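You operate a simulated robot arm through the tools that you are given. There is no shell and no other tool.

The job below is to be done with a simulated robot arm. You get a single attempt, and the scene is never put back.

## Task
Try both collars with the blue gauge and put the one it enters in the small grey tray.
Fine: stand the gauge back; leave the other collar.

It is judged by the outcome, as a careful person would: the job done as asked, and still so three seconds after it is handed in. It fails if anything else is knocked over, pushed out of place, dropped, spilled or broken.

## Robot
A 7-joint arm with a two-finger parallel gripper, fixed in place. Base frame: the origin is on the floor under the middle of its stand, x ahead of it, y to its left, z up. Units: m, rad, N and s.
It reaches about 1.247 m from its shoulder. Its first joint turns from -2.304 to 2.304 rad. Payload 3.91 kg.
The tool frame sits at the grasp point between the pads (the TCP): z along the fingers, y along the line on which they close. The tips reach 0.03 m beyond it. Largest opening 0.11 m; finger width 0.02, thickness 0.01; the body of the gripper, 0.048 by 0.112 m, starts 0.055 m behind the TCP.
Orientation is that of the tool frame in the base frame, as [roll, pitch, yaw] about the fixed x, y, z axes, in that order (R = Rz(yaw) Ry(pitch) Rx(roll)). With the fingers straight down and closing along the base's y, the tool's x points along the base's -x, its y along +y and its z along -z.

## Interface
- The arm moves only by the tool servo_tool. Its argument "series" is a list that holds one entry, the list of rows, each a list of 6 numbers: the shift along the base's x, y, z in m, then the turn, a rotation vector about the base's x, y, z in rad. In form: [[[tx, ty, tz, ax, ay, az], ...]]. A call has 1 to 20 rows; each row shifts and turns the commanded pose from where the row before left it. "grip" is the closure in counts, from 0 (fully open) to 255 (shut), set as the call begins (left out, the last holds). A row lasts 0.2 s, in which the tool goes at most 0.05 m and 0.15 rad; a call with a longer step from one row to the next is refused whole, and so is a gripper value outside its range. Where a pose cannot be reached the arm comes as near as it can. A force on the tool above 40 N (or 10 N above the force at the start of the call, whichever is more), or a blocked arm, ends the call early, and 0.2 s more pass. The fingers move at their own pace (about 0.108 m/s each) and stop on an object; they squeeze with about 24 N. The grip force told is the motor's: it shows also when the fingers shut on nothing. Time passes only in rows, and 0.2 s behind the last, so rows that do not move let the fingers close. It gives the time, the measured TCP pose, the force on the tool (base axes), the opening and the grip force at its end, in the units of the frame above (readings bear some noise), with the torque about the TCP (base axes, N m) and any sound that the robot's microphone picked up.
- Cameras (640 x 400 px; columns grow to the right, rows downward): "scene" is fixed at [0.4016, 0.6517, 1.3313]; the picture's right is [-0.88, -0.47, 0.00], its down [-0.24, 0.44, -0.87] and it looks along [0.41, -0.76, -0.50] (base axes); focal length 322 px, centre (320, 200). "wrist" rides on the gripper at [0.072, 0.017, -0.103] in the tool frame; the picture's right is [-0.23, 0.97, 0.00], its down [-0.76, -0.18, -0.62] and it looks along [-0.61, -0.14, 0.78] (tool axes); focal length 222 px, centre (320, 200). There is no depth. A picture from a camera that has moved, and an enlarged one, comes with that camera's place and axes in the base frame and with its lens.
- get_image(camera): a new picture of that camera. The clock stands still meanwhile.
- inspect(camera, box): a new picture of the part [left, top, right, bottom] of that camera's present view, enlarged. The clock stands still meanwhile.
- hand_in(): hands the job in; it is judged then, once.

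Nothing tells you positions but the pictures and the camera data. Unless the task says otherwise, let go and move clear before handing in.

The tools are called after ">>>" by a JSON object that holds its "name" and its "arguments". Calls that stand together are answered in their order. servo_tool: Moves the arm, as the interface text tells. Its arguments: {"type":"object","properties":{"series":{"type":"array","items":{"type":"array","items":{"type":"array","items":{"type":"number"}}}},"grip":{"type":"number"}},"required":["series"]} The other tools are called the same way: get_image (camera) takes a picture; inspect (camera, box) takes an enlarged picture of a part of a camera's view; hand_in () hands the job in.

At the start:

```text
time: 0.0
tool_pos: [0.6131, -0.2111, 1.0239]
tool_rot: [-3.14, 0.0, -3.141]
contact_force: [-0.1, 0.3, 0.2]
moment: [0.0, 0.0, -0.01]
opening: 0.11
grip_force: 0.1
```

scene: 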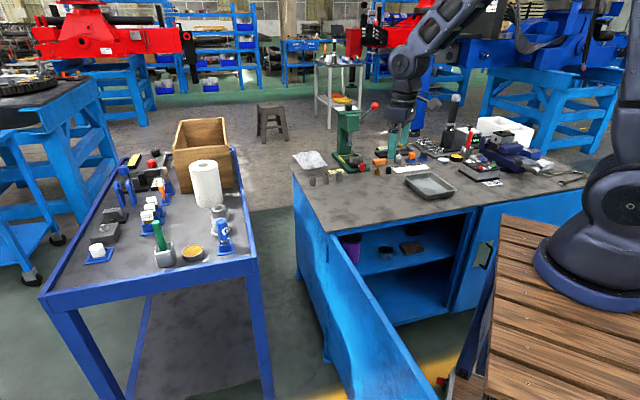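
wrist: 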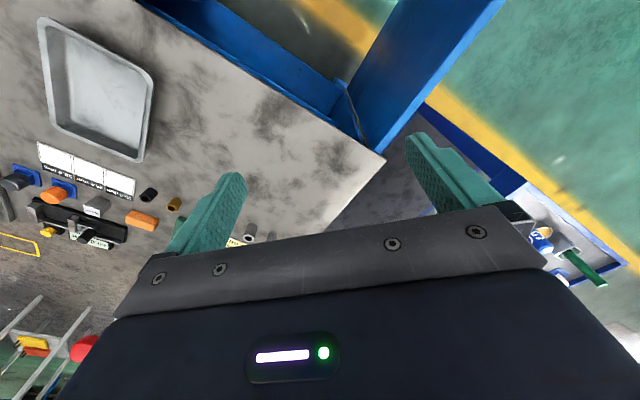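

I see a workbench with a grey tray, some small collars/cylinders, and a second cart on the left. I'll zoom in to find the gauge, the collars and the tray.

>>> {"name": "inspect", "arguments": {"camera": "scene", "box": [280, 80, 440, 210]}}

>>> {"name": "inspect", "arguments": {"camera": "scene", "box": [380, 80, 600, 210]}}

>>> {"name": "inspect", "arguments": {"camera": "scene", "box": [60, 120, 260, 290]}}

>>> {"name": "inspect", "arguments": {"camera": "wrist", "box": [0, 130, 280, 305]}}

```text
3.08 times, centred on (360, 145) of scene
camera zoom: at [0.4016, 0.6517, 1.3313], right [-0.88, -0.47, 0.0], down [-0.24, 0.44, -0.87], along [0.41, -0.76, -0.5], focal length 991 px, centre (197, 369)
```

zoom: 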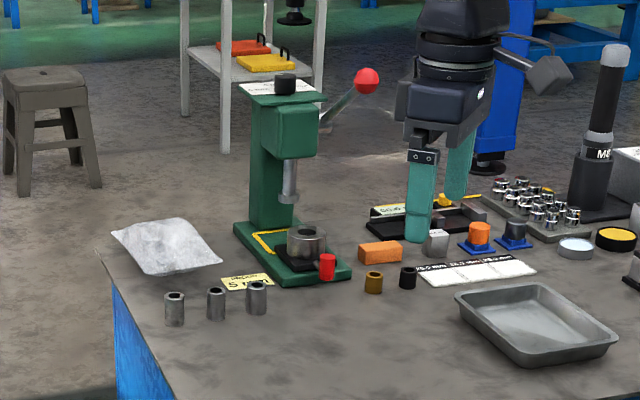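

```text
2.91 times, centred on (490, 145) of scene
camera zoom: at [0.4016, 0.6517, 1.3313], right [-0.88, -0.47, 0.0], down [-0.24, 0.44, -0.87], along [0.41, -0.76, -0.5], focal length 937 px, centre (-174, 360)
```

zoom: 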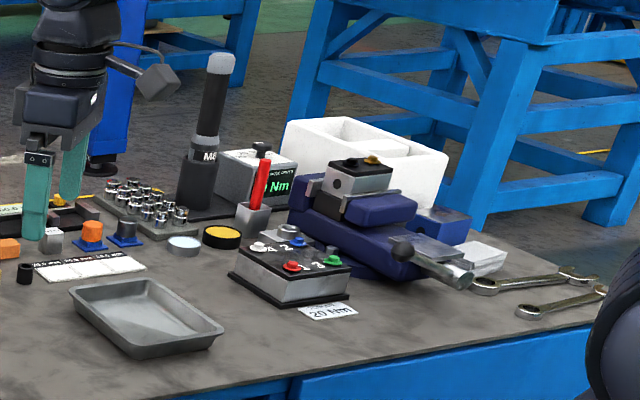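

```text
2.35 times, centred on (160, 205) of scene
camera zoom: at [0.4016, 0.6517, 1.3313], right [-0.88, -0.47, 0.0], down [-0.24, 0.44, -0.87], along [0.41, -0.76, -0.5], focal length 758 px, centre (696, 188)
```

zoom: 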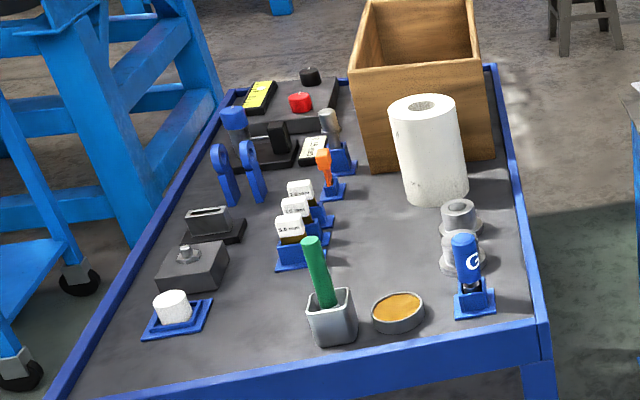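

```text
2.29 times, centred on (140, 218) of wrist
camera zoom: at [0.5402, -0.1957, 1.1278], right [0.23, 0.97, 0.0], down [0.76, -0.18, 0.62], along [0.61, -0.14, -0.78], focal length 508 px, centre (731, 160)
```

zoom: 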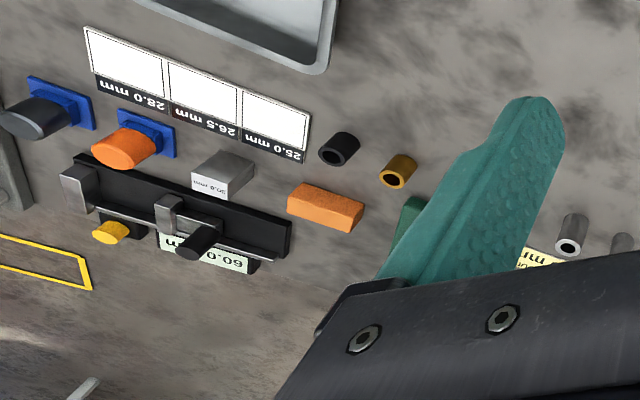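

On the cart at the left I see a blue "G" plug standing in a blue holder with two grey collars near it; a grey tray lies on the bench. I'll enlarge these further before moving.

>>> {"name": "inspect", "arguments": {"camera": "scene", "box": [180, 180, 250, 230]}}

>>> {"name": "inspect", "arguments": {"camera": "scene", "box": [190, 220, 246, 272]}}

>>> {"name": "inspect", "arguments": {"camera": "scene", "box": [100, 140, 180, 220]}}

>>> {"name": "inspect", "arguments": {"camera": "scene", "box": [70, 200, 190, 275]}}

>>> {"name": "inspect", "arguments": {"camera": "wrist", "box": [500, 180, 640, 300]}}

```text
8.00 times, centred on (215, 205) of scene
camera zoom: at [0.4016, 0.6517, 1.3313], right [-0.88, -0.47, 0.0], down [-0.24, 0.44, -0.87], along [0.41, -0.76, -0.5], focal length 2576 px, centre (1160, 160)
```

zoom: 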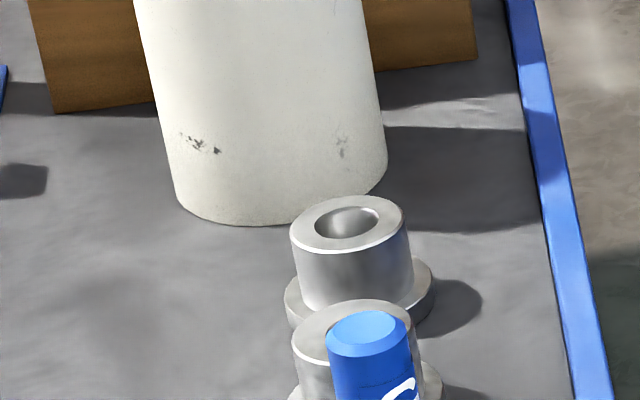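

```text
7.69 times, centred on (218, 246) of scene
camera zoom: at [0.4016, 0.6517, 1.3313], right [-0.88, -0.47, 0.0], down [-0.24, 0.44, -0.87], along [0.41, -0.76, -0.5], focal length 2477 px, centre (1105, -154)
```

zoom: 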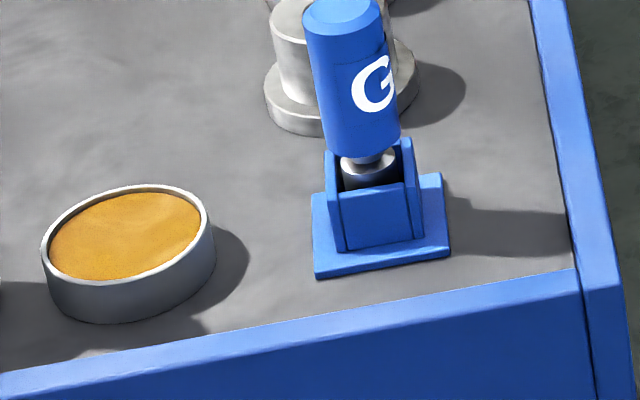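

```text
5.00 times, centred on (140, 180) of scene
camera zoom: at [0.4016, 0.6517, 1.3313], right [-0.88, -0.47, 0.0], down [-0.24, 0.44, -0.87], along [0.41, -0.76, -0.5], focal length 1610 px, centre (1220, 300)
```

zoom: 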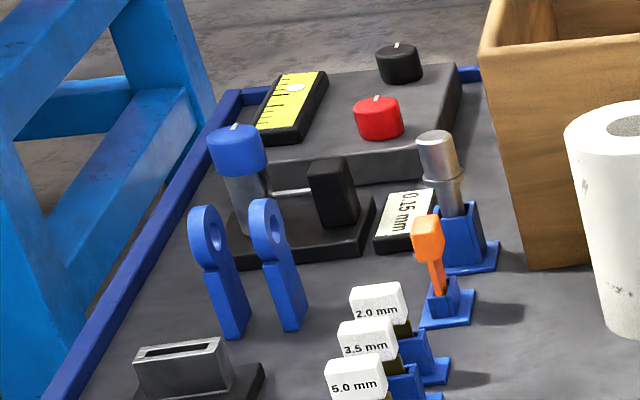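

```text
5.33 times, centred on (130, 238) of scene
camera zoom: at [0.4016, 0.6517, 1.3313], right [-0.88, -0.47, 0.0], down [-0.24, 0.44, -0.87], along [0.41, -0.76, -0.5], focal length 1717 px, centre (1333, 0)
```

zoom: 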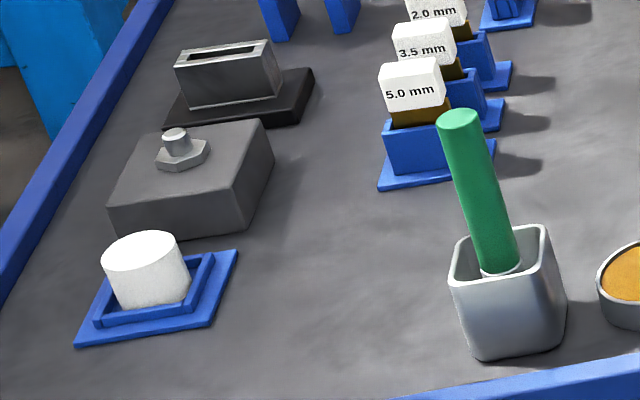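

```text
3.33 times, centred on (570, 240) of wrist
camera zoom: at [0.5402, -0.1957, 1.1278], right [0.23, 0.97, 0.0], down [0.76, -0.18, 0.62], along [0.61, -0.14, -0.78], focal length 740 px, centre (-513, 67)
```

zoom: 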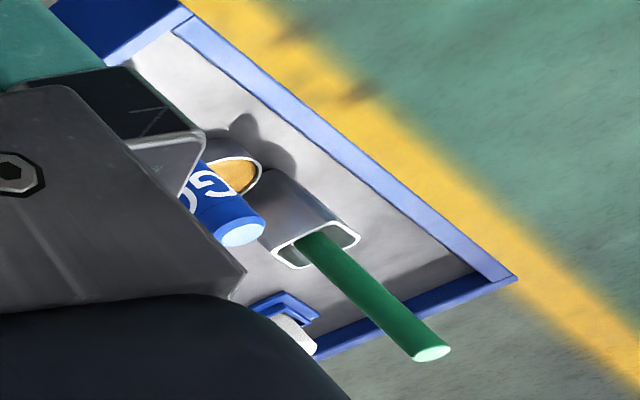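

The blue "GO" plug gauge is on the cart at about (0.975, 0.148), top at z≈0.854, and the cart top is z≈0.744. The collars are at about (1.04, 0.095) and (1.095, 0.04), and the grey tray is on the bench at about (0.54, -0.45). I'll bring the wrist camera over the cart to view them more closely.

>>> {"name": "servo_tool", "arguments": {"series": [[[0.022, 0.034, 0.004, 0, 0, 0], [0.022, 0.034, 0.004, 0, 0, 0], [0.022, 0.034, 0.004, 0, 0, 0], [0.022, 0.034, 0.004, 0, 0, 0], [0.022, 0.034, 0.004, 0, 0, 0], [0.022, 0.034, 0.004, 0, 0, 0], [0.022, 0.034, 0.004, 0, 0, 0], [0.022, 0.034, 0.004, 0, 0, 0], [0.022, 0.034, 0.004, 0, 0, 0], [0.022, 0.034, 0.004, 0, 0, 0], [0, 0, 0, 0, 0, 0]]], "grip": 0}}

```text
time: 2.4
tool_pos: [0.8322, 0.1267, 1.065]
tool_rot: [3.141, -0.001, -3.14]
contact_force: [-0.1, -0.2, -0.5]
moment: [0.05, -0.01, 0.0]
opening: 0.11
grip_force: 0.1
```

The arm is now above and just behind the cart's near end. I'll take pictures from both cameras.

>>> {"name": "get_image", "arguments": {"camera": "wrist"}}

>>> {"name": "get_image", "arguments": {"camera": "scene"}}

```text
taken
camera wrist: at [0.7601, 0.1424, 1.1683], right [0.23, 0.97, 0.0], down [0.76, -0.18, 0.62], along [0.61, -0.14, -0.78], focal length 222 px, centre (320, 200)
```

wrist: 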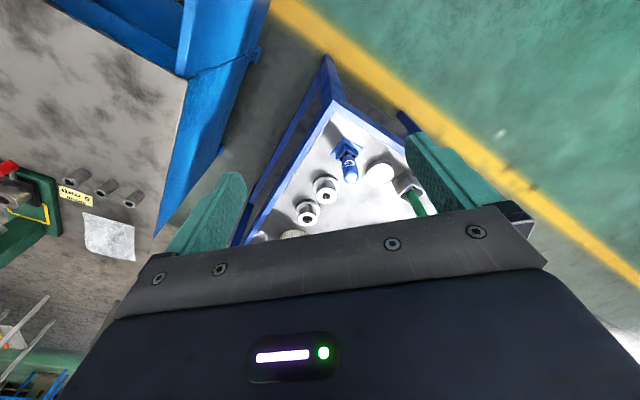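

```text
taken
```

scene: 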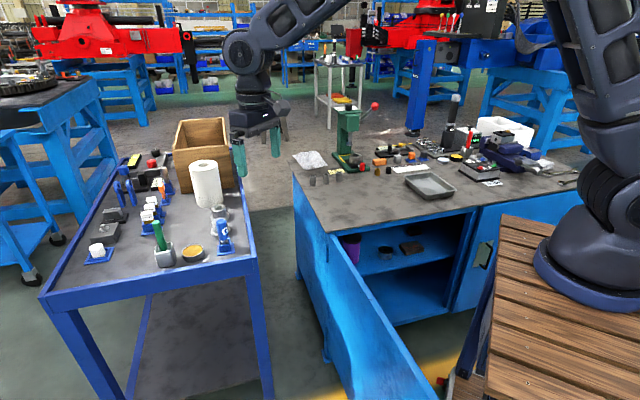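

>>> {"name": "inspect", "arguments": {"camera": "wrist", "box": [260, 120, 420, 240]}}

>>> {"name": "inspect", "arguments": {"camera": "wrist", "box": [290, 130, 370, 240]}}

```text
3.33 times, centred on (340, 180) of wrist
camera zoom: at [0.7601, 0.1424, 1.1683], right [0.23, 0.97, 0.0], down [0.76, -0.18, 0.62], along [0.61, -0.14, -0.78], focal length 740 px, centre (253, 267)
```

zoom: 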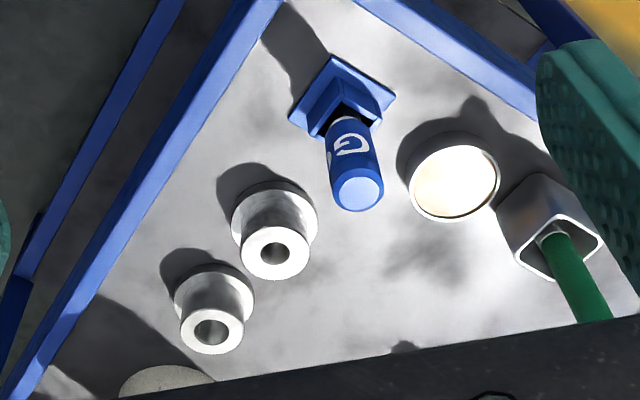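

```text
3.64 times, centred on (330, 185) of wrist
camera zoom: at [0.7601, 0.1424, 1.1683], right [0.23, 0.97, 0.0], down [0.76, -0.18, 0.62], along [0.61, -0.14, -0.78], focal length 808 px, centre (284, 254)
```

zoom: 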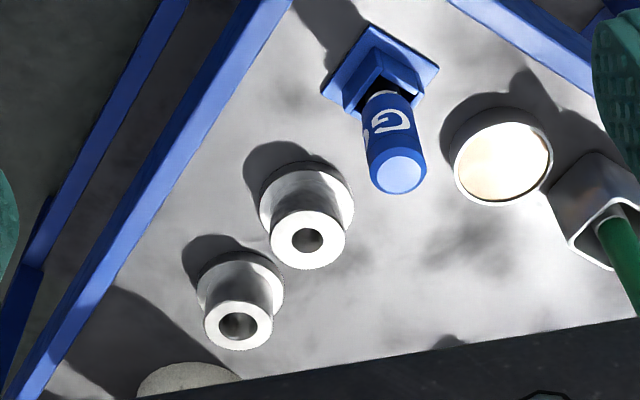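

The GO gauge handle is at about (0.972, 0.148), collar 1 at about (1.045, 0.090) and collar 2 at about (1.102, 0.032), with the collar tops near z=0.79. Next I move above the gauge with the fingers open and check the alignment.

>>> {"name": "servo_tool", "arguments": {"series": [[[0.035, 0.0055, -0.02, 0, 0, 0], [0.035, 0.0055, -0.02, 0, 0, 0], [0.035, 0.0055, -0.02, 0, 0, 0], [0.035, 0.005, -0.02, 0, 0, 0], [0, 0, -0.02, 0, 0, 0], [0, 0, 0, 0, 0, 0]]], "grip": 0}}

>>> {"name": "get_image", "arguments": {"camera": "wrist"}}

>>> {"name": "inspect", "arguments": {"camera": "scene", "box": [160, 160, 280, 260]}}

```text
time: 3.8
tool_pos: [0.9714, 0.1514, 0.9661]
tool_rot: [3.14, 0.001, -3.141]
contact_force: [-0.1, -0.2, -0.2]
moment: [0.03, -0.02, 0.0]
opening: 0.1099
grip_force: 0.1
```

```text
taken
camera wrist: at [0.8995, 0.1671, 1.0692], right [0.23, 0.97, 0.0], down [0.76, -0.18, 0.62], along [0.61, -0.14, -0.78], focal length 222 px, centre (320, 200)
```

wrist: 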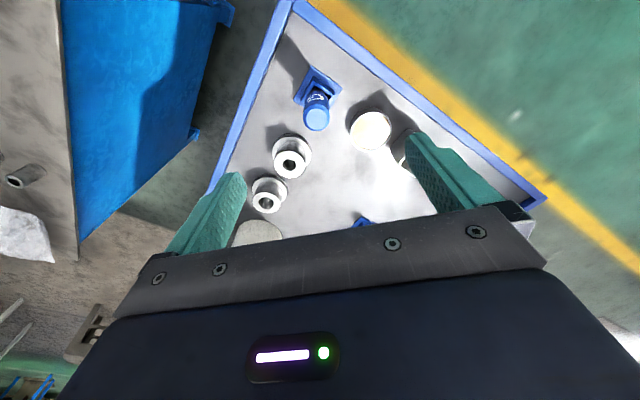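

```text
4.00 times, centred on (220, 210) of scene
camera zoom: at [0.4016, 0.6517, 1.3313], right [-0.88, -0.47, 0.0], down [-0.24, 0.44, -0.87], along [0.41, -0.76, -0.5], focal length 1288 px, centre (720, 160)
```

zoom: 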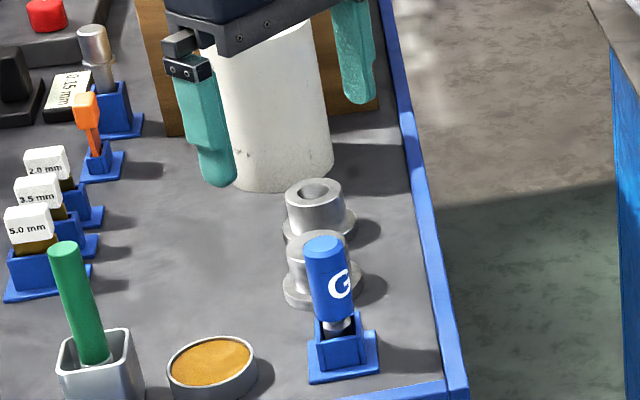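

>>> {"name": "inspect", "arguments": {"camera": "wrist", "box": [240, 60, 400, 220]}}

>>> {"name": "inspect", "arguments": {"camera": "wrist", "box": [240, 120, 320, 220]}}

```text
2.50 times, centred on (320, 140) of wrist
camera zoom: at [0.8995, 0.1671, 1.0692], right [0.23, 0.97, 0.0], down [0.76, -0.18, 0.62], along [0.61, -0.14, -0.78], focal length 555 px, centre (320, 350)
```

zoom: 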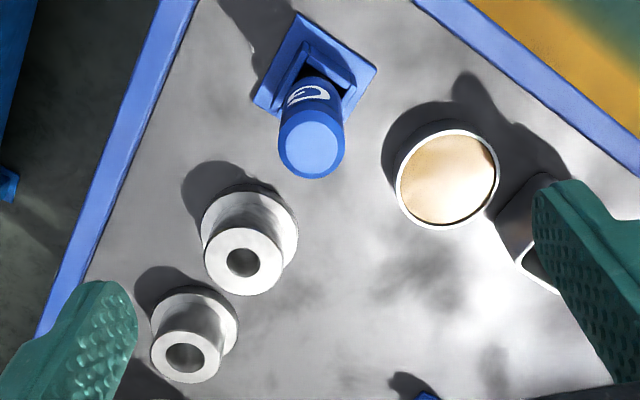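

```text
4.00 times, centred on (280, 170) of wrist
camera zoom: at [0.8995, 0.1671, 1.0692], right [0.23, 0.97, 0.0], down [0.76, -0.18, 0.62], along [0.61, -0.14, -0.78], focal length 888 px, centre (480, 320)
```

zoom: 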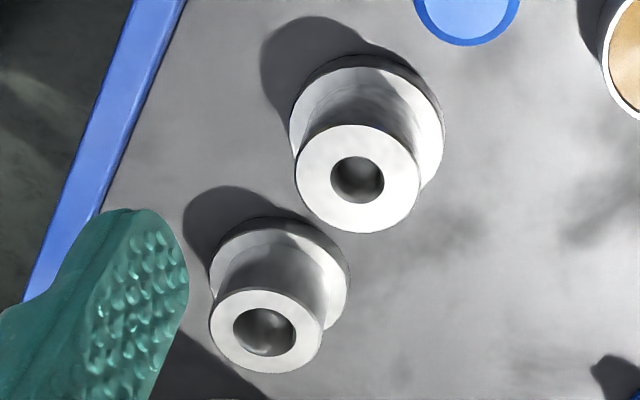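

The gauge axis refines to about (0.969, 0.147), and the collar bores to (1.0375, 0.091) and (1.0934, 0.035) with tops at z≈0.80. I'll centre over the gauge and lower the open fingers around its handle.

>>> {"name": "servo_tool", "arguments": {"series": [[[-0.0024, -0.0042, 0, 0, 0, 0], [0, 0, -0.03, 0, 0, 0], [0, 0, -0.03, 0, 0, 0], [0, 0, -0.03, 0, 0, 0], [0, 0, -0.025, 0, 0, 0], [0, 0, -0.015, 0, 0, 0], [0, 0, 0, 0, 0, 0]]], "grip": 0}}

>>> {"name": "get_image", "arguments": {"camera": "wrist"}}

>>> {"name": "inspect", "arguments": {"camera": "scene", "box": [160, 180, 280, 270]}}

```text
time: 5.4
tool_pos: [0.9709, 0.1463, 0.8348]
tool_rot: [3.141, 0.0, 3.14]
contact_force: [0.1, -0.5, 0.0]
moment: [0.01, -0.03, -0.02]
opening: 0.11
grip_force: 0.1
```

```text
taken
camera wrist: at [0.8973, 0.1624, 0.9386], right [0.23, 0.97, 0.0], down [0.76, -0.18, 0.62], along [0.61, -0.14, -0.78], focal length 222 px, centre (320, 200)
```

wrist: 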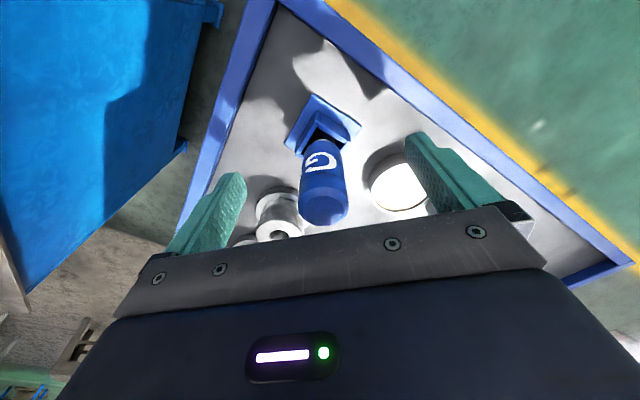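

```text
4.44 times, centred on (220, 225) of scene
camera zoom: at [0.4016, 0.6517, 1.3313], right [-0.88, -0.47, 0.0], down [-0.24, 0.44, -0.87], along [0.41, -0.76, -0.5], focal length 1431 px, centre (764, 89)
```

zoom: 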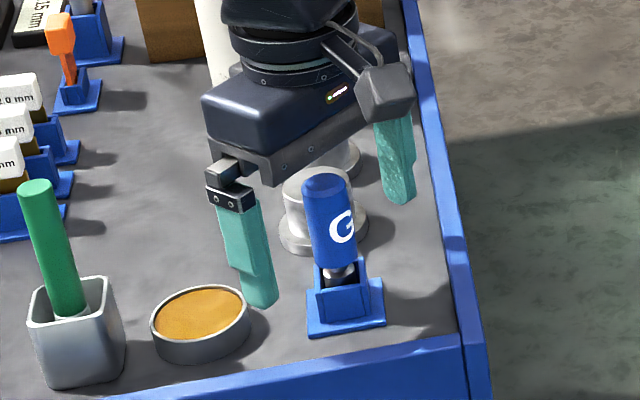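

The fingers straddle the handle with the tips just above its lower end. I'll enlarge the wrist view to check the centring before closing.

>>> {"name": "inspect", "arguments": {"camera": "wrist", "box": [260, 80, 400, 240]}}

```text
2.50 times, centred on (330, 160) of wrist
camera zoom: at [0.8973, 0.1624, 0.9386], right [0.23, 0.97, 0.0], down [0.76, -0.18, 0.62], along [0.61, -0.14, -0.78], focal length 555 px, centre (295, 300)
```

zoom: 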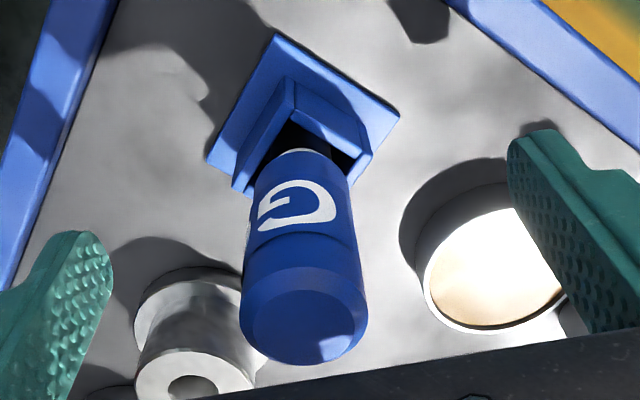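

The handle is about 2 mm to +y of the midpoint, so I'll shift slightly and close the fingers on it.

>>> {"name": "servo_tool", "arguments": {"series": [[[-0.001, 0.002, -0.002, 0, 0, 0], [0, 0, 0, 0, 0, 0]]], "grip": 0}}

>>> {"name": "servo_tool", "arguments": {"series": [[[0, 0, 0, 0, 0, 0], [0, 0, 0, 0, 0, 0], [0, 0, 0, 0, 0, 0], [0, 0, 0, 0, 0, 0]]], "grip": 255}}

>>> {"name": "get_image", "arguments": {"camera": "wrist"}}

>>> {"name": "inspect", "arguments": {"camera": "scene", "box": [160, 180, 280, 270]}}

```text
time: 6.0
tool_pos: [0.9711, 0.1486, 0.8318]
tool_rot: [3.141, 0.0, 3.141]
contact_force: [0.5, 0.2, 0.3]
moment: [-0.02, -0.01, 0.0]
opening: 0.1101
grip_force: 0.0
```

```text
time: 7.0
tool_pos: [0.9702, 0.1478, 0.833]
tool_rot: [-3.141, 0.001, -3.141]
contact_force: [0.1, -0.3, -0.6]
moment: [-0.06, 0.03, -0.01]
opening: 0.0253
grip_force: 23.8
```

```text
taken
camera wrist: at [0.8969, 0.164, 0.9361], right [0.23, 0.97, 0.0], down [0.76, -0.18, 0.62], along [0.61, -0.14, -0.78], focal length 222 px, centre (320, 200)
```

wrist: 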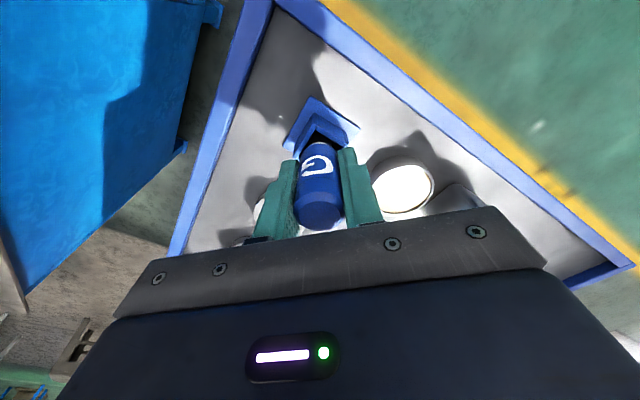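

```text
4.44 times, centred on (220, 225) of scene
camera zoom: at [0.4016, 0.6517, 1.3313], right [-0.88, -0.47, 0.0], down [-0.24, 0.44, -0.87], along [0.41, -0.76, -0.5], focal length 1431 px, centre (764, 89)
```

zoom: 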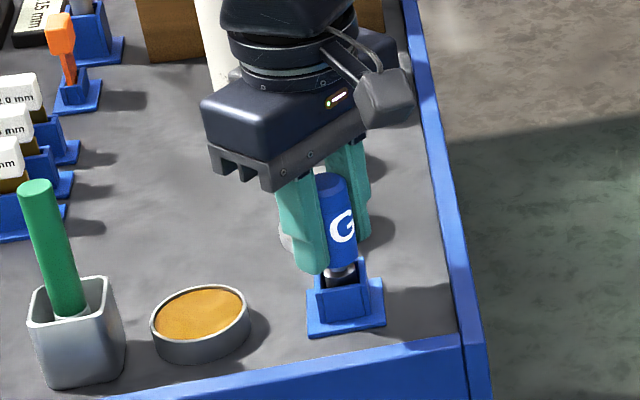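

The gauge is held (opening 25.3 mm, grip 24 N). I'll lift it straight up out of its holder by 0.09 m and look at the pin.

>>> {"name": "servo_tool", "arguments": {"series": [[[0, 0, 0.01, 0, 0, 0], [0, 0, 0.01, 0, 0, 0], [0, 0, 0.02, 0, 0, 0], [0, 0, 0.02, 0, 0, 0], [0, 0, 0.03, 0, 0, 0], [0, 0, 0, 0, 0, 0], [0, 0, 0, 0, 0, 0]]], "grip": 255}}

>>> {"name": "get_image", "arguments": {"camera": "wrist"}}

>>> {"name": "inspect", "arguments": {"camera": "wrist", "box": [260, 80, 400, 240]}}

>>> {"name": "inspect", "arguments": {"camera": "scene", "box": [180, 170, 260, 260]}}

```text
time: 8.6
tool_pos: [0.9702, 0.1476, 0.9222]
tool_rot: [-3.141, -0.001, 3.141]
contact_force: [-0.2, -0.4, -1.6]
moment: [0.02, -0.01, 0.02]
opening: 0.0255
grip_force: 24.0
```

```text
taken
camera wrist: at [0.8963, 0.1638, 1.0253], right [0.23, 0.97, 0.0], down [0.76, -0.18, 0.62], along [0.61, -0.14, -0.78], focal length 222 px, centre (320, 200)
```

wrist: 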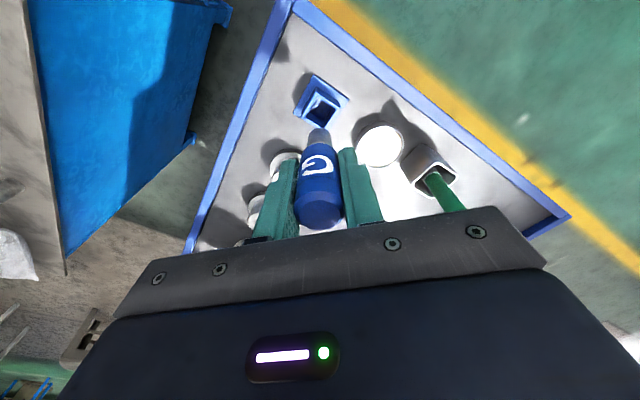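

```text
2.50 times, centred on (330, 160) of wrist
camera zoom: at [0.8963, 0.1638, 1.0253], right [0.23, 0.97, 0.0], down [0.76, -0.18, 0.62], along [0.61, -0.14, -0.78], focal length 555 px, centre (295, 300)
```

zoom: 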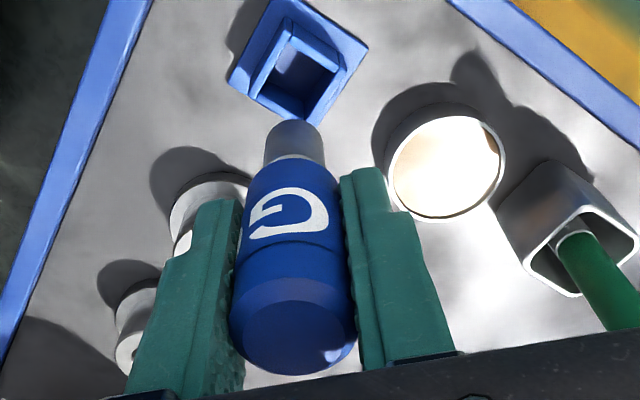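

```text
4.44 times, centred on (220, 215) of scene
camera zoom: at [0.4016, 0.6517, 1.3313], right [-0.88, -0.47, 0.0], down [-0.24, 0.44, -0.87], along [0.41, -0.76, -0.5], focal length 1431 px, centre (764, 133)
```

zoom: 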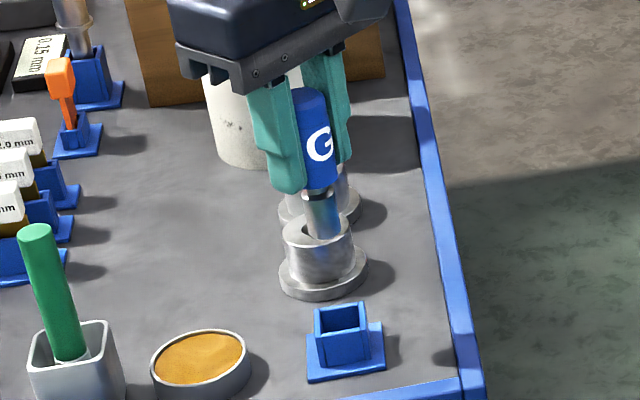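

The gauge came cleanly out; its steel pin is about 21 mm in diameter and 42 mm long, with its tip now near z≈0.843. I'll carry it over collar 1, the nearer one, and lower it to just above the rim to check alignment.

>>> {"name": "servo_tool", "arguments": {"series": [[[0.023, -0.0187, 0, 0, 0, 0], [0.023, -0.0187, 0, 0, 0, 0], [0.023, -0.0187, 0, 0, 0, 0], [0, 0, -0.015, 0, 0, 0], [0, 0, -0.012, 0, 0, 0], [0, 0, 0, 0, 0, 0], [0, 0, 0, 0, 0, 0]]], "grip": 255}}

>>> {"name": "inspect", "arguments": {"camera": "wrist", "box": [260, 80, 400, 240]}}

>>> {"name": "inspect", "arguments": {"camera": "scene", "box": [190, 180, 250, 240]}}

```text
time: 10.2
tool_pos: [1.0392, 0.0907, 0.8958]
tool_rot: [3.141, 0.0, -3.142]
contact_force: [0.4, 0.0, -1.2]
moment: [-0.04, -0.01, 0.02]
opening: 0.0255
grip_force: 24.4
```

```text
2.50 times, centred on (330, 160) of wrist
camera zoom: at [0.9663, 0.1071, 0.999], right [0.23, 0.97, 0.0], down [0.76, -0.18, 0.62], along [0.61, -0.14, -0.78], focal length 555 px, centre (295, 300)
```

zoom: 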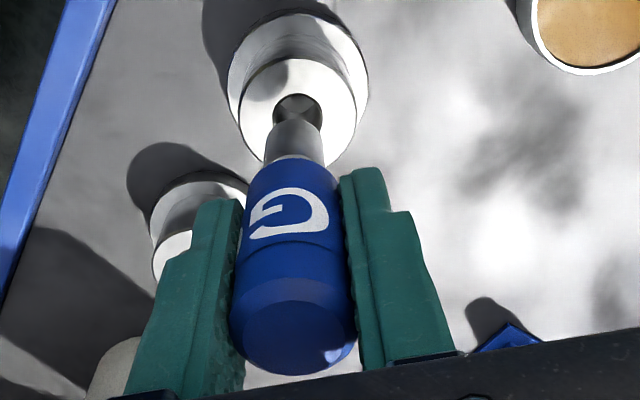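

```text
6.67 times, centred on (220, 210) of scene
camera zoom: at [0.4016, 0.6517, 1.3313], right [-0.88, -0.47, 0.0], down [-0.24, 0.44, -0.87], along [0.41, -0.76, -0.5], focal length 2146 px, centre (987, 133)
```

zoom: 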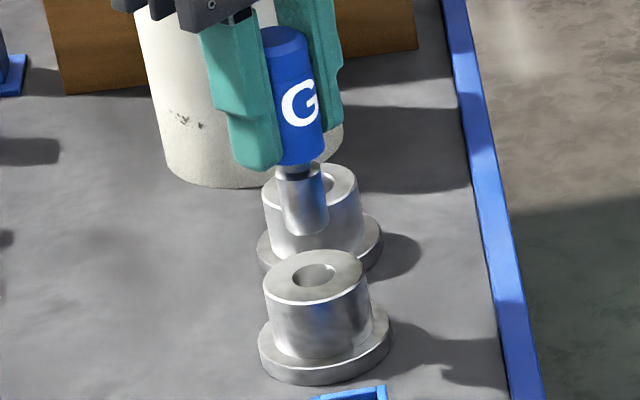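

The pin is about 25 mm above collar 1 and nearly aligned; I estimate the bore is about 1 mm to +y of the pin. I'll enlarge both views to measure this better.

>>> {"name": "inspect", "arguments": {"camera": "wrist", "box": [295, 100, 345, 150]}}

>>> {"name": "inspect", "arguments": {"camera": "scene", "box": [205, 195, 240, 230]}}

```text
8.00 times, centred on (320, 125) of wrist
camera zoom: at [0.9663, 0.1071, 0.999], right [0.23, 0.97, 0.0], down [0.76, -0.18, 0.62], along [0.61, -0.14, -0.78], focal length 1777 px, centre (320, 800)
```

zoom: 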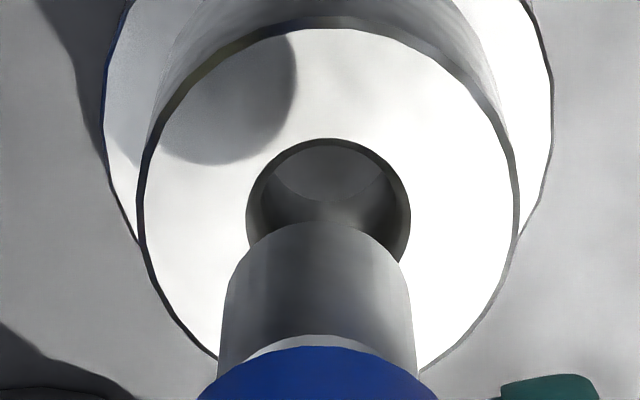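

```text
11.43 times, centred on (222, 212) of scene
camera zoom: at [0.4016, 0.6517, 1.3313], right [-0.88, -0.47, 0.0], down [-0.24, 0.44, -0.87], along [0.41, -0.76, -0.5], focal length 3680 px, centre (1434, 57)
```

zoom: 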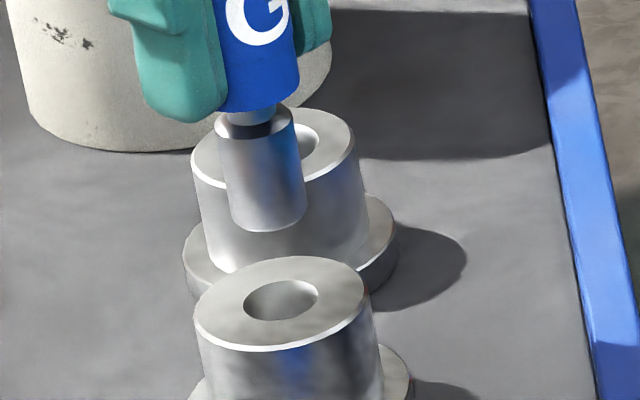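

The pin and collar 1's bore look nearly the same size, about 19 mm, while collar 2's bore is clearly wider, about 24 mm. I'll correct by about 1.3 mm in y and lower to a few millimetres above collar 1's rim for a final check.

>>> {"name": "servo_tool", "arguments": {"series": [[[0.0002, 0.0013, 0, 0, 0, 0], [0, 0, -0.009, 0, 0, 0], [0, 0, -0.009, 0, 0, 0], [0, 0, 0, 0, 0, 0], [0, 0, 0, 0, 0, 0]]], "grip": 255}}

>>> {"name": "inspect", "arguments": {"camera": "wrist", "box": [295, 110, 345, 160]}}

>>> {"name": "inspect", "arguments": {"camera": "scene", "box": [205, 195, 240, 230]}}

```text
time: 11.4
tool_pos: [1.0403, 0.0915, 0.8761]
tool_rot: [3.141, -0.001, -3.141]
contact_force: [-0.8, 0.2, -1.7]
moment: [-0.03, 0.04, -0.03]
opening: 0.0252
grip_force: 24.0
```

```text
8.00 times, centred on (320, 135) of wrist
camera zoom: at [0.9668, 0.1087, 0.98], right [0.23, 0.97, 0.0], down [0.76, -0.18, 0.62], along [0.61, -0.14, -0.78], focal length 1777 px, centre (320, 720)
```

zoom: 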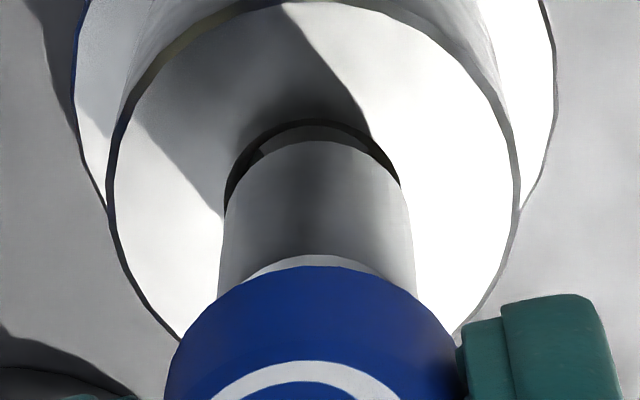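

```text
11.43 times, centred on (222, 212) of scene
camera zoom: at [0.4016, 0.6517, 1.3313], right [-0.88, -0.47, 0.0], down [-0.24, 0.44, -0.87], along [0.41, -0.76, -0.5], focal length 3680 px, centre (1434, 57)
```

zoom: 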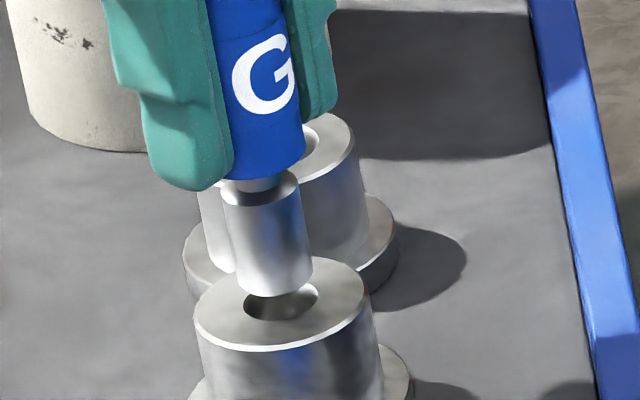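

The pin is now about 7 mm above collar 1's rim and close to concentric. I'll zoom the scene view further to confirm the lateral error.

>>> {"name": "inspect", "arguments": {"camera": "scene", "box": [210, 208, 230, 228]}}

>>> {"name": "inspect", "arguments": {"camera": "wrist", "box": [305, 120, 335, 150]}}

```text
16.00 times, centred on (220, 218) of scene
camera zoom: at [0.4016, 0.6517, 1.3313], right [-0.88, -0.47, 0.0], down [-0.24, 0.44, -0.87], along [0.41, -0.76, -0.5], focal length 5152 px, centre (1920, -88)
```

zoom: 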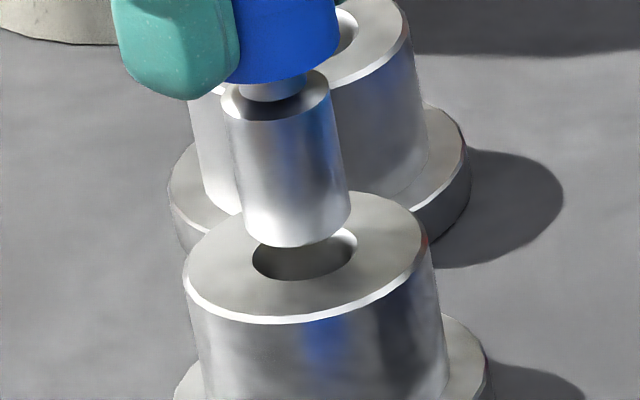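

```text
13.33 times, centred on (320, 135) of wrist
camera zoom: at [0.9668, 0.1087, 0.98], right [0.23, 0.97, 0.0], down [0.76, -0.18, 0.62], along [0.61, -0.14, -0.78], focal length 2962 px, centre (320, 1067)
```

zoom: 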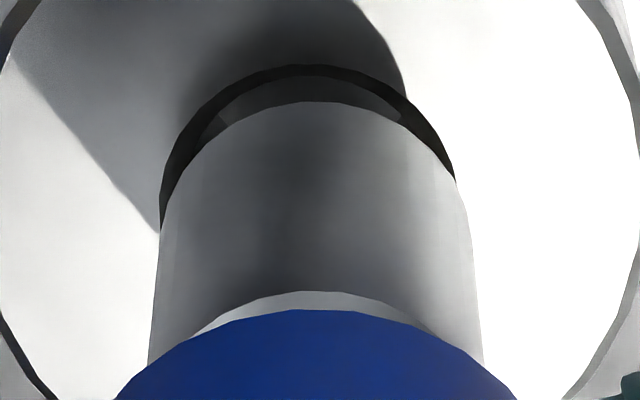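

By both views the pin is concentric with collar 1 to within about half a millimetre. I'll lower it gently in 1 mm steps and watch for contact force.

>>> {"name": "servo_tool", "arguments": {"series": [[[-0.0003, 0, -0.002, 0, 0, 0], [0, 0, -0.001, 0, 0, 0], [0, 0, -0.001, 0, 0, 0], [0, 0, -0.001, 0, 0, 0], [0, 0, -0.001, 0, 0, 0], [0, 0, -0.001, 0, 0, 0], [0, 0, -0.001, 0, 0, 0], [0, 0, -0.001, 0, 0, 0]]], "grip": 255}}

>>> {"name": "inspect", "arguments": {"camera": "scene", "box": [210, 208, 230, 228]}}

>>> {"name": "inspect", "arguments": {"camera": "wrist", "box": [305, 120, 335, 150]}}

```text
time: 13.2
tool_pos: [1.0387, 0.0922, 0.87]
tool_rot: [-3.14, 0.002, 3.141]
contact_force: [-1.3, -0.1, 5.6]
moment: [0.06, 0.17, 0.01]
opening: 0.0253
grip_force: 23.8
```

```text
16.00 times, centred on (220, 218) of scene
camera zoom: at [0.4016, 0.6517, 1.3313], right [-0.88, -0.47, 0.0], down [-0.24, 0.44, -0.87], along [0.41, -0.76, -0.5], focal length 5152 px, centre (1920, -88)
```

zoom: 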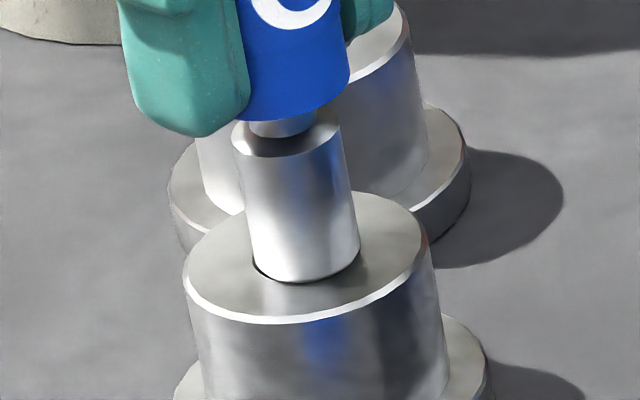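

```text
13.33 times, centred on (320, 135) of wrist
camera zoom: at [0.9656, 0.1088, 0.9726], right [0.23, 0.97, 0.0], down [0.76, -0.18, 0.62], along [0.61, -0.14, -0.78], focal length 2962 px, centre (320, 1067)
```

zoom: 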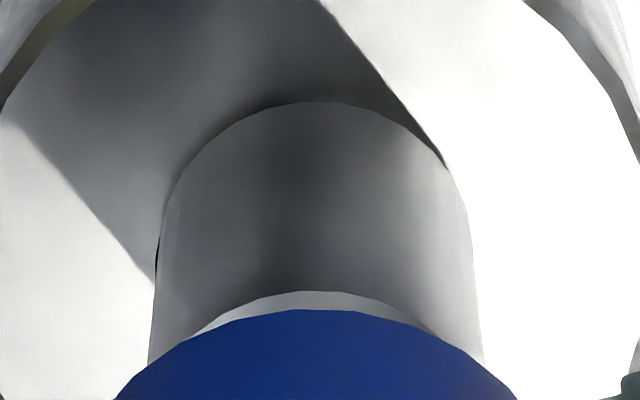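

Contact: the pin is resting on collar 1's rim with about 7 N, so it did not drop in. The pin overlaps slightly on the -x side, so I'll lift, shift +0.5 mm in x and retry to be sure the stop is real and not misalignment.

>>> {"name": "servo_tool", "arguments": {"series": [[[0, 0, 0.004, 0, 0, 0], [0.0005, 0, 0, 0, 0, 0], [0, 0, -0.001, 0, 0, 0], [0, 0, -0.001, 0, 0, 0], [0, 0, -0.001, 0, 0, 0], [0, 0, -0.001, 0, 0, 0], [0, 0, 0, 0, 0, 0]]], "grip": 255}}

>>> {"name": "inspect", "arguments": {"camera": "wrist", "box": [305, 120, 335, 150]}}

>>> {"name": "inspect", "arguments": {"camera": "scene", "box": [210, 208, 230, 228]}}

```text
time: 14.8
tool_pos: [1.0398, 0.0935, 0.8684]
tool_rot: [-3.141, -0.001, -3.141]
contact_force: [-1.2, -1.7, 4.9]
moment: [-0.04, 0.13, 0.04]
opening: 0.0252
grip_force: 24.4
```

```text
13.33 times, centred on (320, 135) of wrist
camera zoom: at [0.9662, 0.109, 0.9726], right [0.23, 0.97, 0.0], down [0.76, -0.18, 0.62], along [0.61, -0.14, -0.78], focal length 2962 px, centre (320, 1067)
```

zoom: 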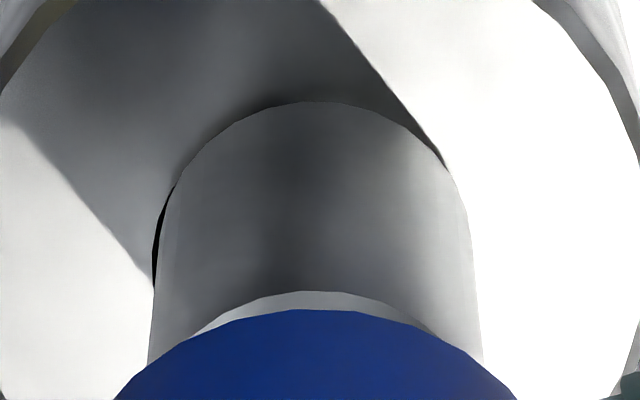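

```text
16.00 times, centred on (220, 218) of scene
camera zoom: at [0.4016, 0.6517, 1.3313], right [-0.88, -0.47, 0.0], down [-0.24, 0.44, -0.87], along [0.41, -0.76, -0.5], focal length 5152 px, centre (1920, -88)
```

zoom: 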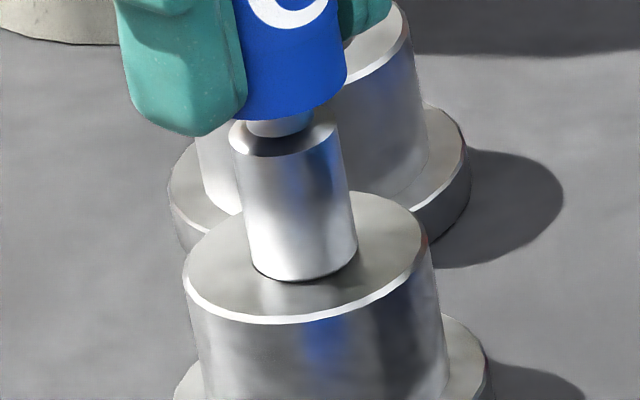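

It still rests on the rim at the same height. A thin sliver of bore shows on the -y side, so I'll try one more shift of -0.5 mm in y.

>>> {"name": "servo_tool", "arguments": {"series": [[[0, 0, 0.004, 0, 0, 0], [0.0002, -0.0005, 0, 0, 0, 0], [0, 0, -0.001, 0, 0, 0], [0, 0, -0.001, 0, 0, 0], [0, 0, -0.001, 0, 0, 0], [0, 0, -0.001, 0, 0, 0], [0, 0, 0, 0, 0, 0]]], "grip": 255}}

>>> {"name": "inspect", "arguments": {"camera": "wrist", "box": [305, 120, 335, 150]}}

>>> {"name": "inspect", "arguments": {"camera": "scene", "box": [210, 208, 230, 228]}}

```text
time: 16.4
tool_pos: [1.0396, 0.0926, 0.8692]
tool_rot: [3.141, 0.0, 3.141]
contact_force: [3.4, -0.9, 1.2]
moment: [-0.05, -0.17, 0.0]
opening: 0.0252
grip_force: 23.9
```

```text
13.33 times, centred on (320, 135) of wrist
camera zoom: at [0.9669, 0.108, 0.972], right [0.23, 0.97, 0.0], down [0.76, -0.18, 0.62], along [0.61, -0.14, -0.78], focal length 2962 px, centre (320, 1067)
```

zoom: 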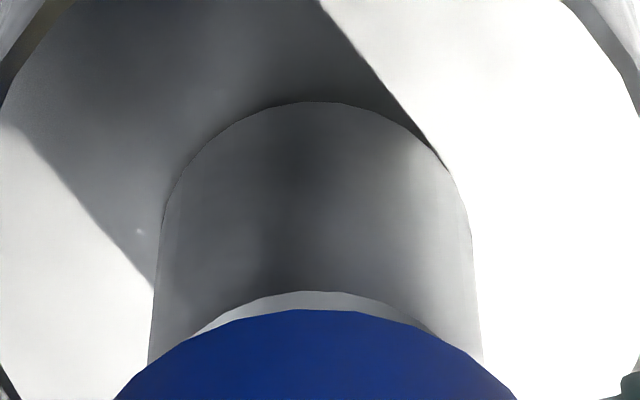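

```text
16.00 times, centred on (220, 218) of scene
camera zoom: at [0.4016, 0.6517, 1.3313], right [-0.88, -0.47, 0.0], down [-0.24, 0.44, -0.87], along [0.41, -0.76, -0.5], focal length 5152 px, centre (1920, -88)
```

zoom: 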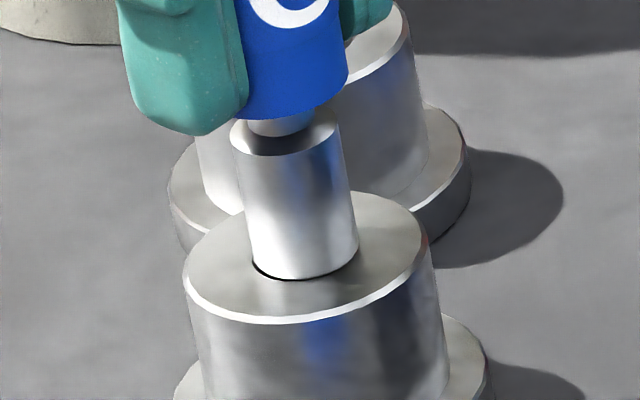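

This time the pin sits 0.6 mm lower and is pushed sideways toward +x, as if its edge is just starting into the bore. I'll ease +x in small steps while pressing lightly to see whether it actually enters.

>>> {"name": "servo_tool", "arguments": {"series": [[[0.0004, 0, 0, 0, 0, 0], [0.0003, 0, 0, 0, 0, 0], [0, 0, -0.0005, 0, 0, 0], [0, 0, -0.0005, 0, 0, 0], [0, 0, 0, 0, 0, 0]]], "grip": 255}}

>>> {"name": "inspect", "arguments": {"camera": "wrist", "box": [305, 120, 335, 150]}}

>>> {"name": "inspect", "arguments": {"camera": "scene", "box": [210, 208, 230, 228]}}

```text
time: 17.6
tool_pos: [1.0405, 0.0923, 0.8675]
tool_rot: [3.141, 0.002, 3.141]
contact_force: [4.5, -3.9, 6.7]
moment: [-0.22, -0.31, 0.01]
opening: 0.0253
grip_force: 24.5
```

```text
13.33 times, centred on (320, 135) of wrist
camera zoom: at [0.9672, 0.1083, 0.9712], right [0.23, 0.97, 0.0], down [0.76, -0.18, 0.62], along [0.61, -0.14, -0.78], focal length 2962 px, centre (320, 1067)
```

zoom: 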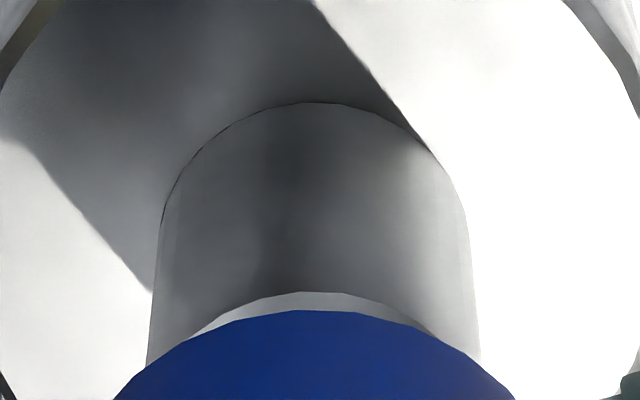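

```text
16.00 times, centred on (220, 218) of scene
camera zoom: at [0.4016, 0.6517, 1.3313], right [-0.88, -0.47, 0.0], down [-0.24, 0.44, -0.87], along [0.41, -0.76, -0.5], focal length 5152 px, centre (1920, -88)
```

zoom: 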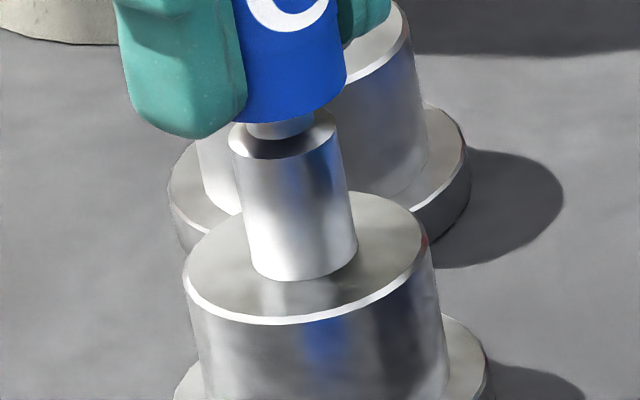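

The pin is now about 1.4 mm below the rim with side forces (+4.5, -3.9 N), which means it is wedging at the mouth. I'll relieve the side force by shifting +x/-y and press gently again.

>>> {"name": "servo_tool", "arguments": {"series": [[[0.0005, -0.0005, 0, 0, 0, 0], [0.0004, -0.0004, 0, 0, 0, 0], [0, 0, 0, 0, 0, 0], [0, 0, -0.0005, 0, 0, 0], [0, 0, 0, 0, 0, 0]]], "grip": 255}}

>>> {"name": "inspect", "arguments": {"camera": "wrist", "box": [305, 120, 335, 150]}}

>>> {"name": "inspect", "arguments": {"camera": "scene", "box": [210, 208, 230, 228]}}

```text
time: 18.8
tool_pos: [1.0396, 0.0924, 0.8676]
tool_rot: [3.141, 0.002, 3.141]
contact_force: [-4.0, 3.8, 17.9]
moment: [0.18, 0.28, 0.09]
opening: 0.0253
grip_force: 23.8
```

```text
13.33 times, centred on (320, 135) of wrist
camera zoom: at [0.9677, 0.1078, 0.9708], right [0.23, 0.97, 0.0], down [0.76, -0.18, 0.62], along [0.61, -0.14, -0.78], focal length 2962 px, centre (320, 1067)
```

zoom: 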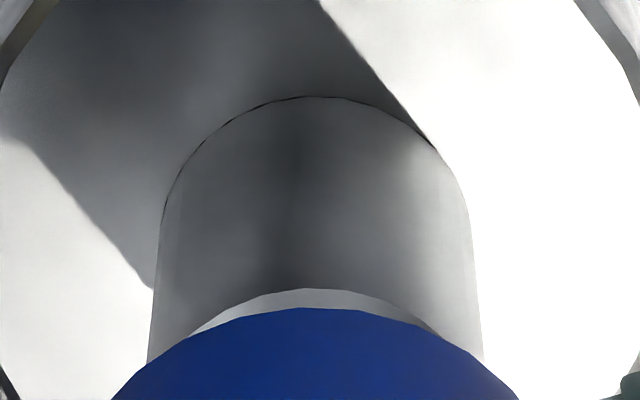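

```text
16.00 times, centred on (220, 218) of scene
camera zoom: at [0.4016, 0.6517, 1.3313], right [-0.88, -0.47, 0.0], down [-0.24, 0.44, -0.87], along [0.41, -0.76, -0.5], focal length 5152 px, centre (1920, -88)
```

zoom: 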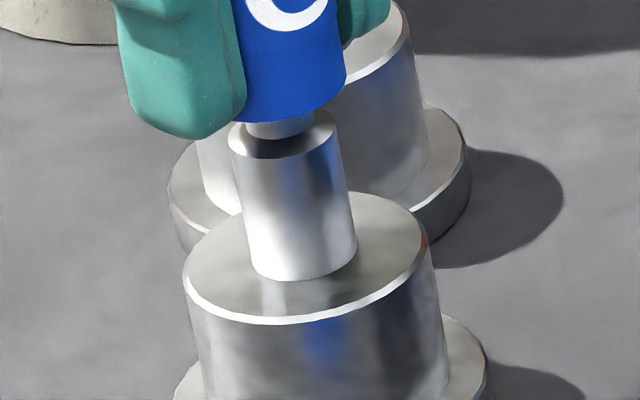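

The side force reversed sign, so the true centre lies halfway between the last two positions. I'll go to that midpoint and see whether the pin drops further under the same gentle load.

>>> {"name": "servo_tool", "arguments": {"series": [[[-0.0004, 0.0004, 0.0005, 0, 0, 0], [0, 0, 0, 0, 0, 0], [0, 0, 0, 0, 0, 0]]], "grip": 255}}

>>> {"name": "inspect", "arguments": {"camera": "wrist", "box": [295, 110, 345, 160]}}

>>> {"name": "inspect", "arguments": {"camera": "scene", "box": [205, 200, 240, 240]}}

```text
time: 19.6
tool_pos: [1.0408, 0.0902, 0.8681]
tool_rot: [3.141, -0.001, 3.141]
contact_force: [5.2, 5.6, 9.9]
moment: [0.31, -0.27, 0.02]
opening: 0.0251
grip_force: 24.2
```

```text
8.00 times, centred on (320, 135) of wrist
camera zoom: at [0.9675, 0.1076, 0.9708], right [0.23, 0.97, 0.0], down [0.76, -0.18, 0.62], along [0.61, -0.14, -0.78], focal length 1777 px, centre (320, 720)
```

zoom: 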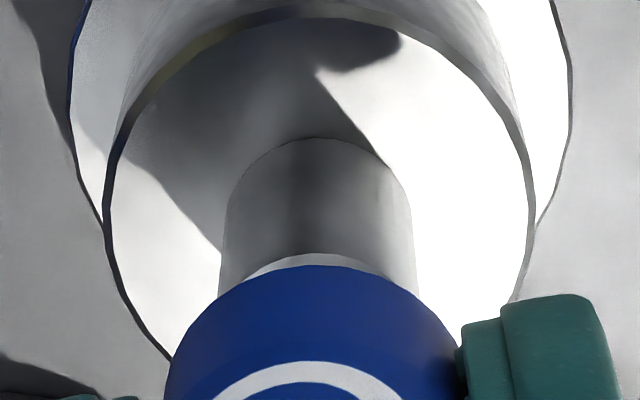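

```text
10.00 times, centred on (222, 220) of scene
camera zoom: at [0.4016, 0.6517, 1.3313], right [-0.88, -0.47, 0.0], down [-0.24, 0.44, -0.87], along [0.41, -0.76, -0.5], focal length 3220 px, centre (1295, 0)
```

zoom: 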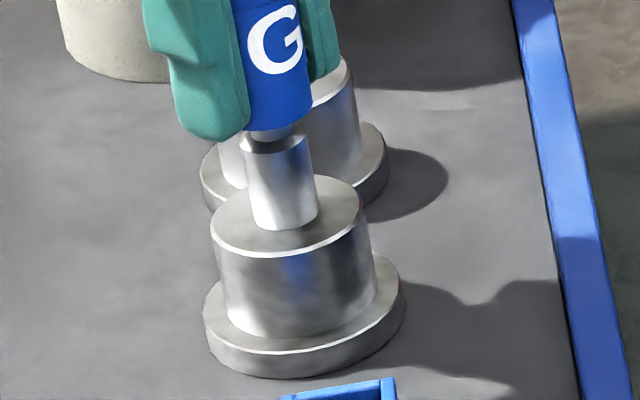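

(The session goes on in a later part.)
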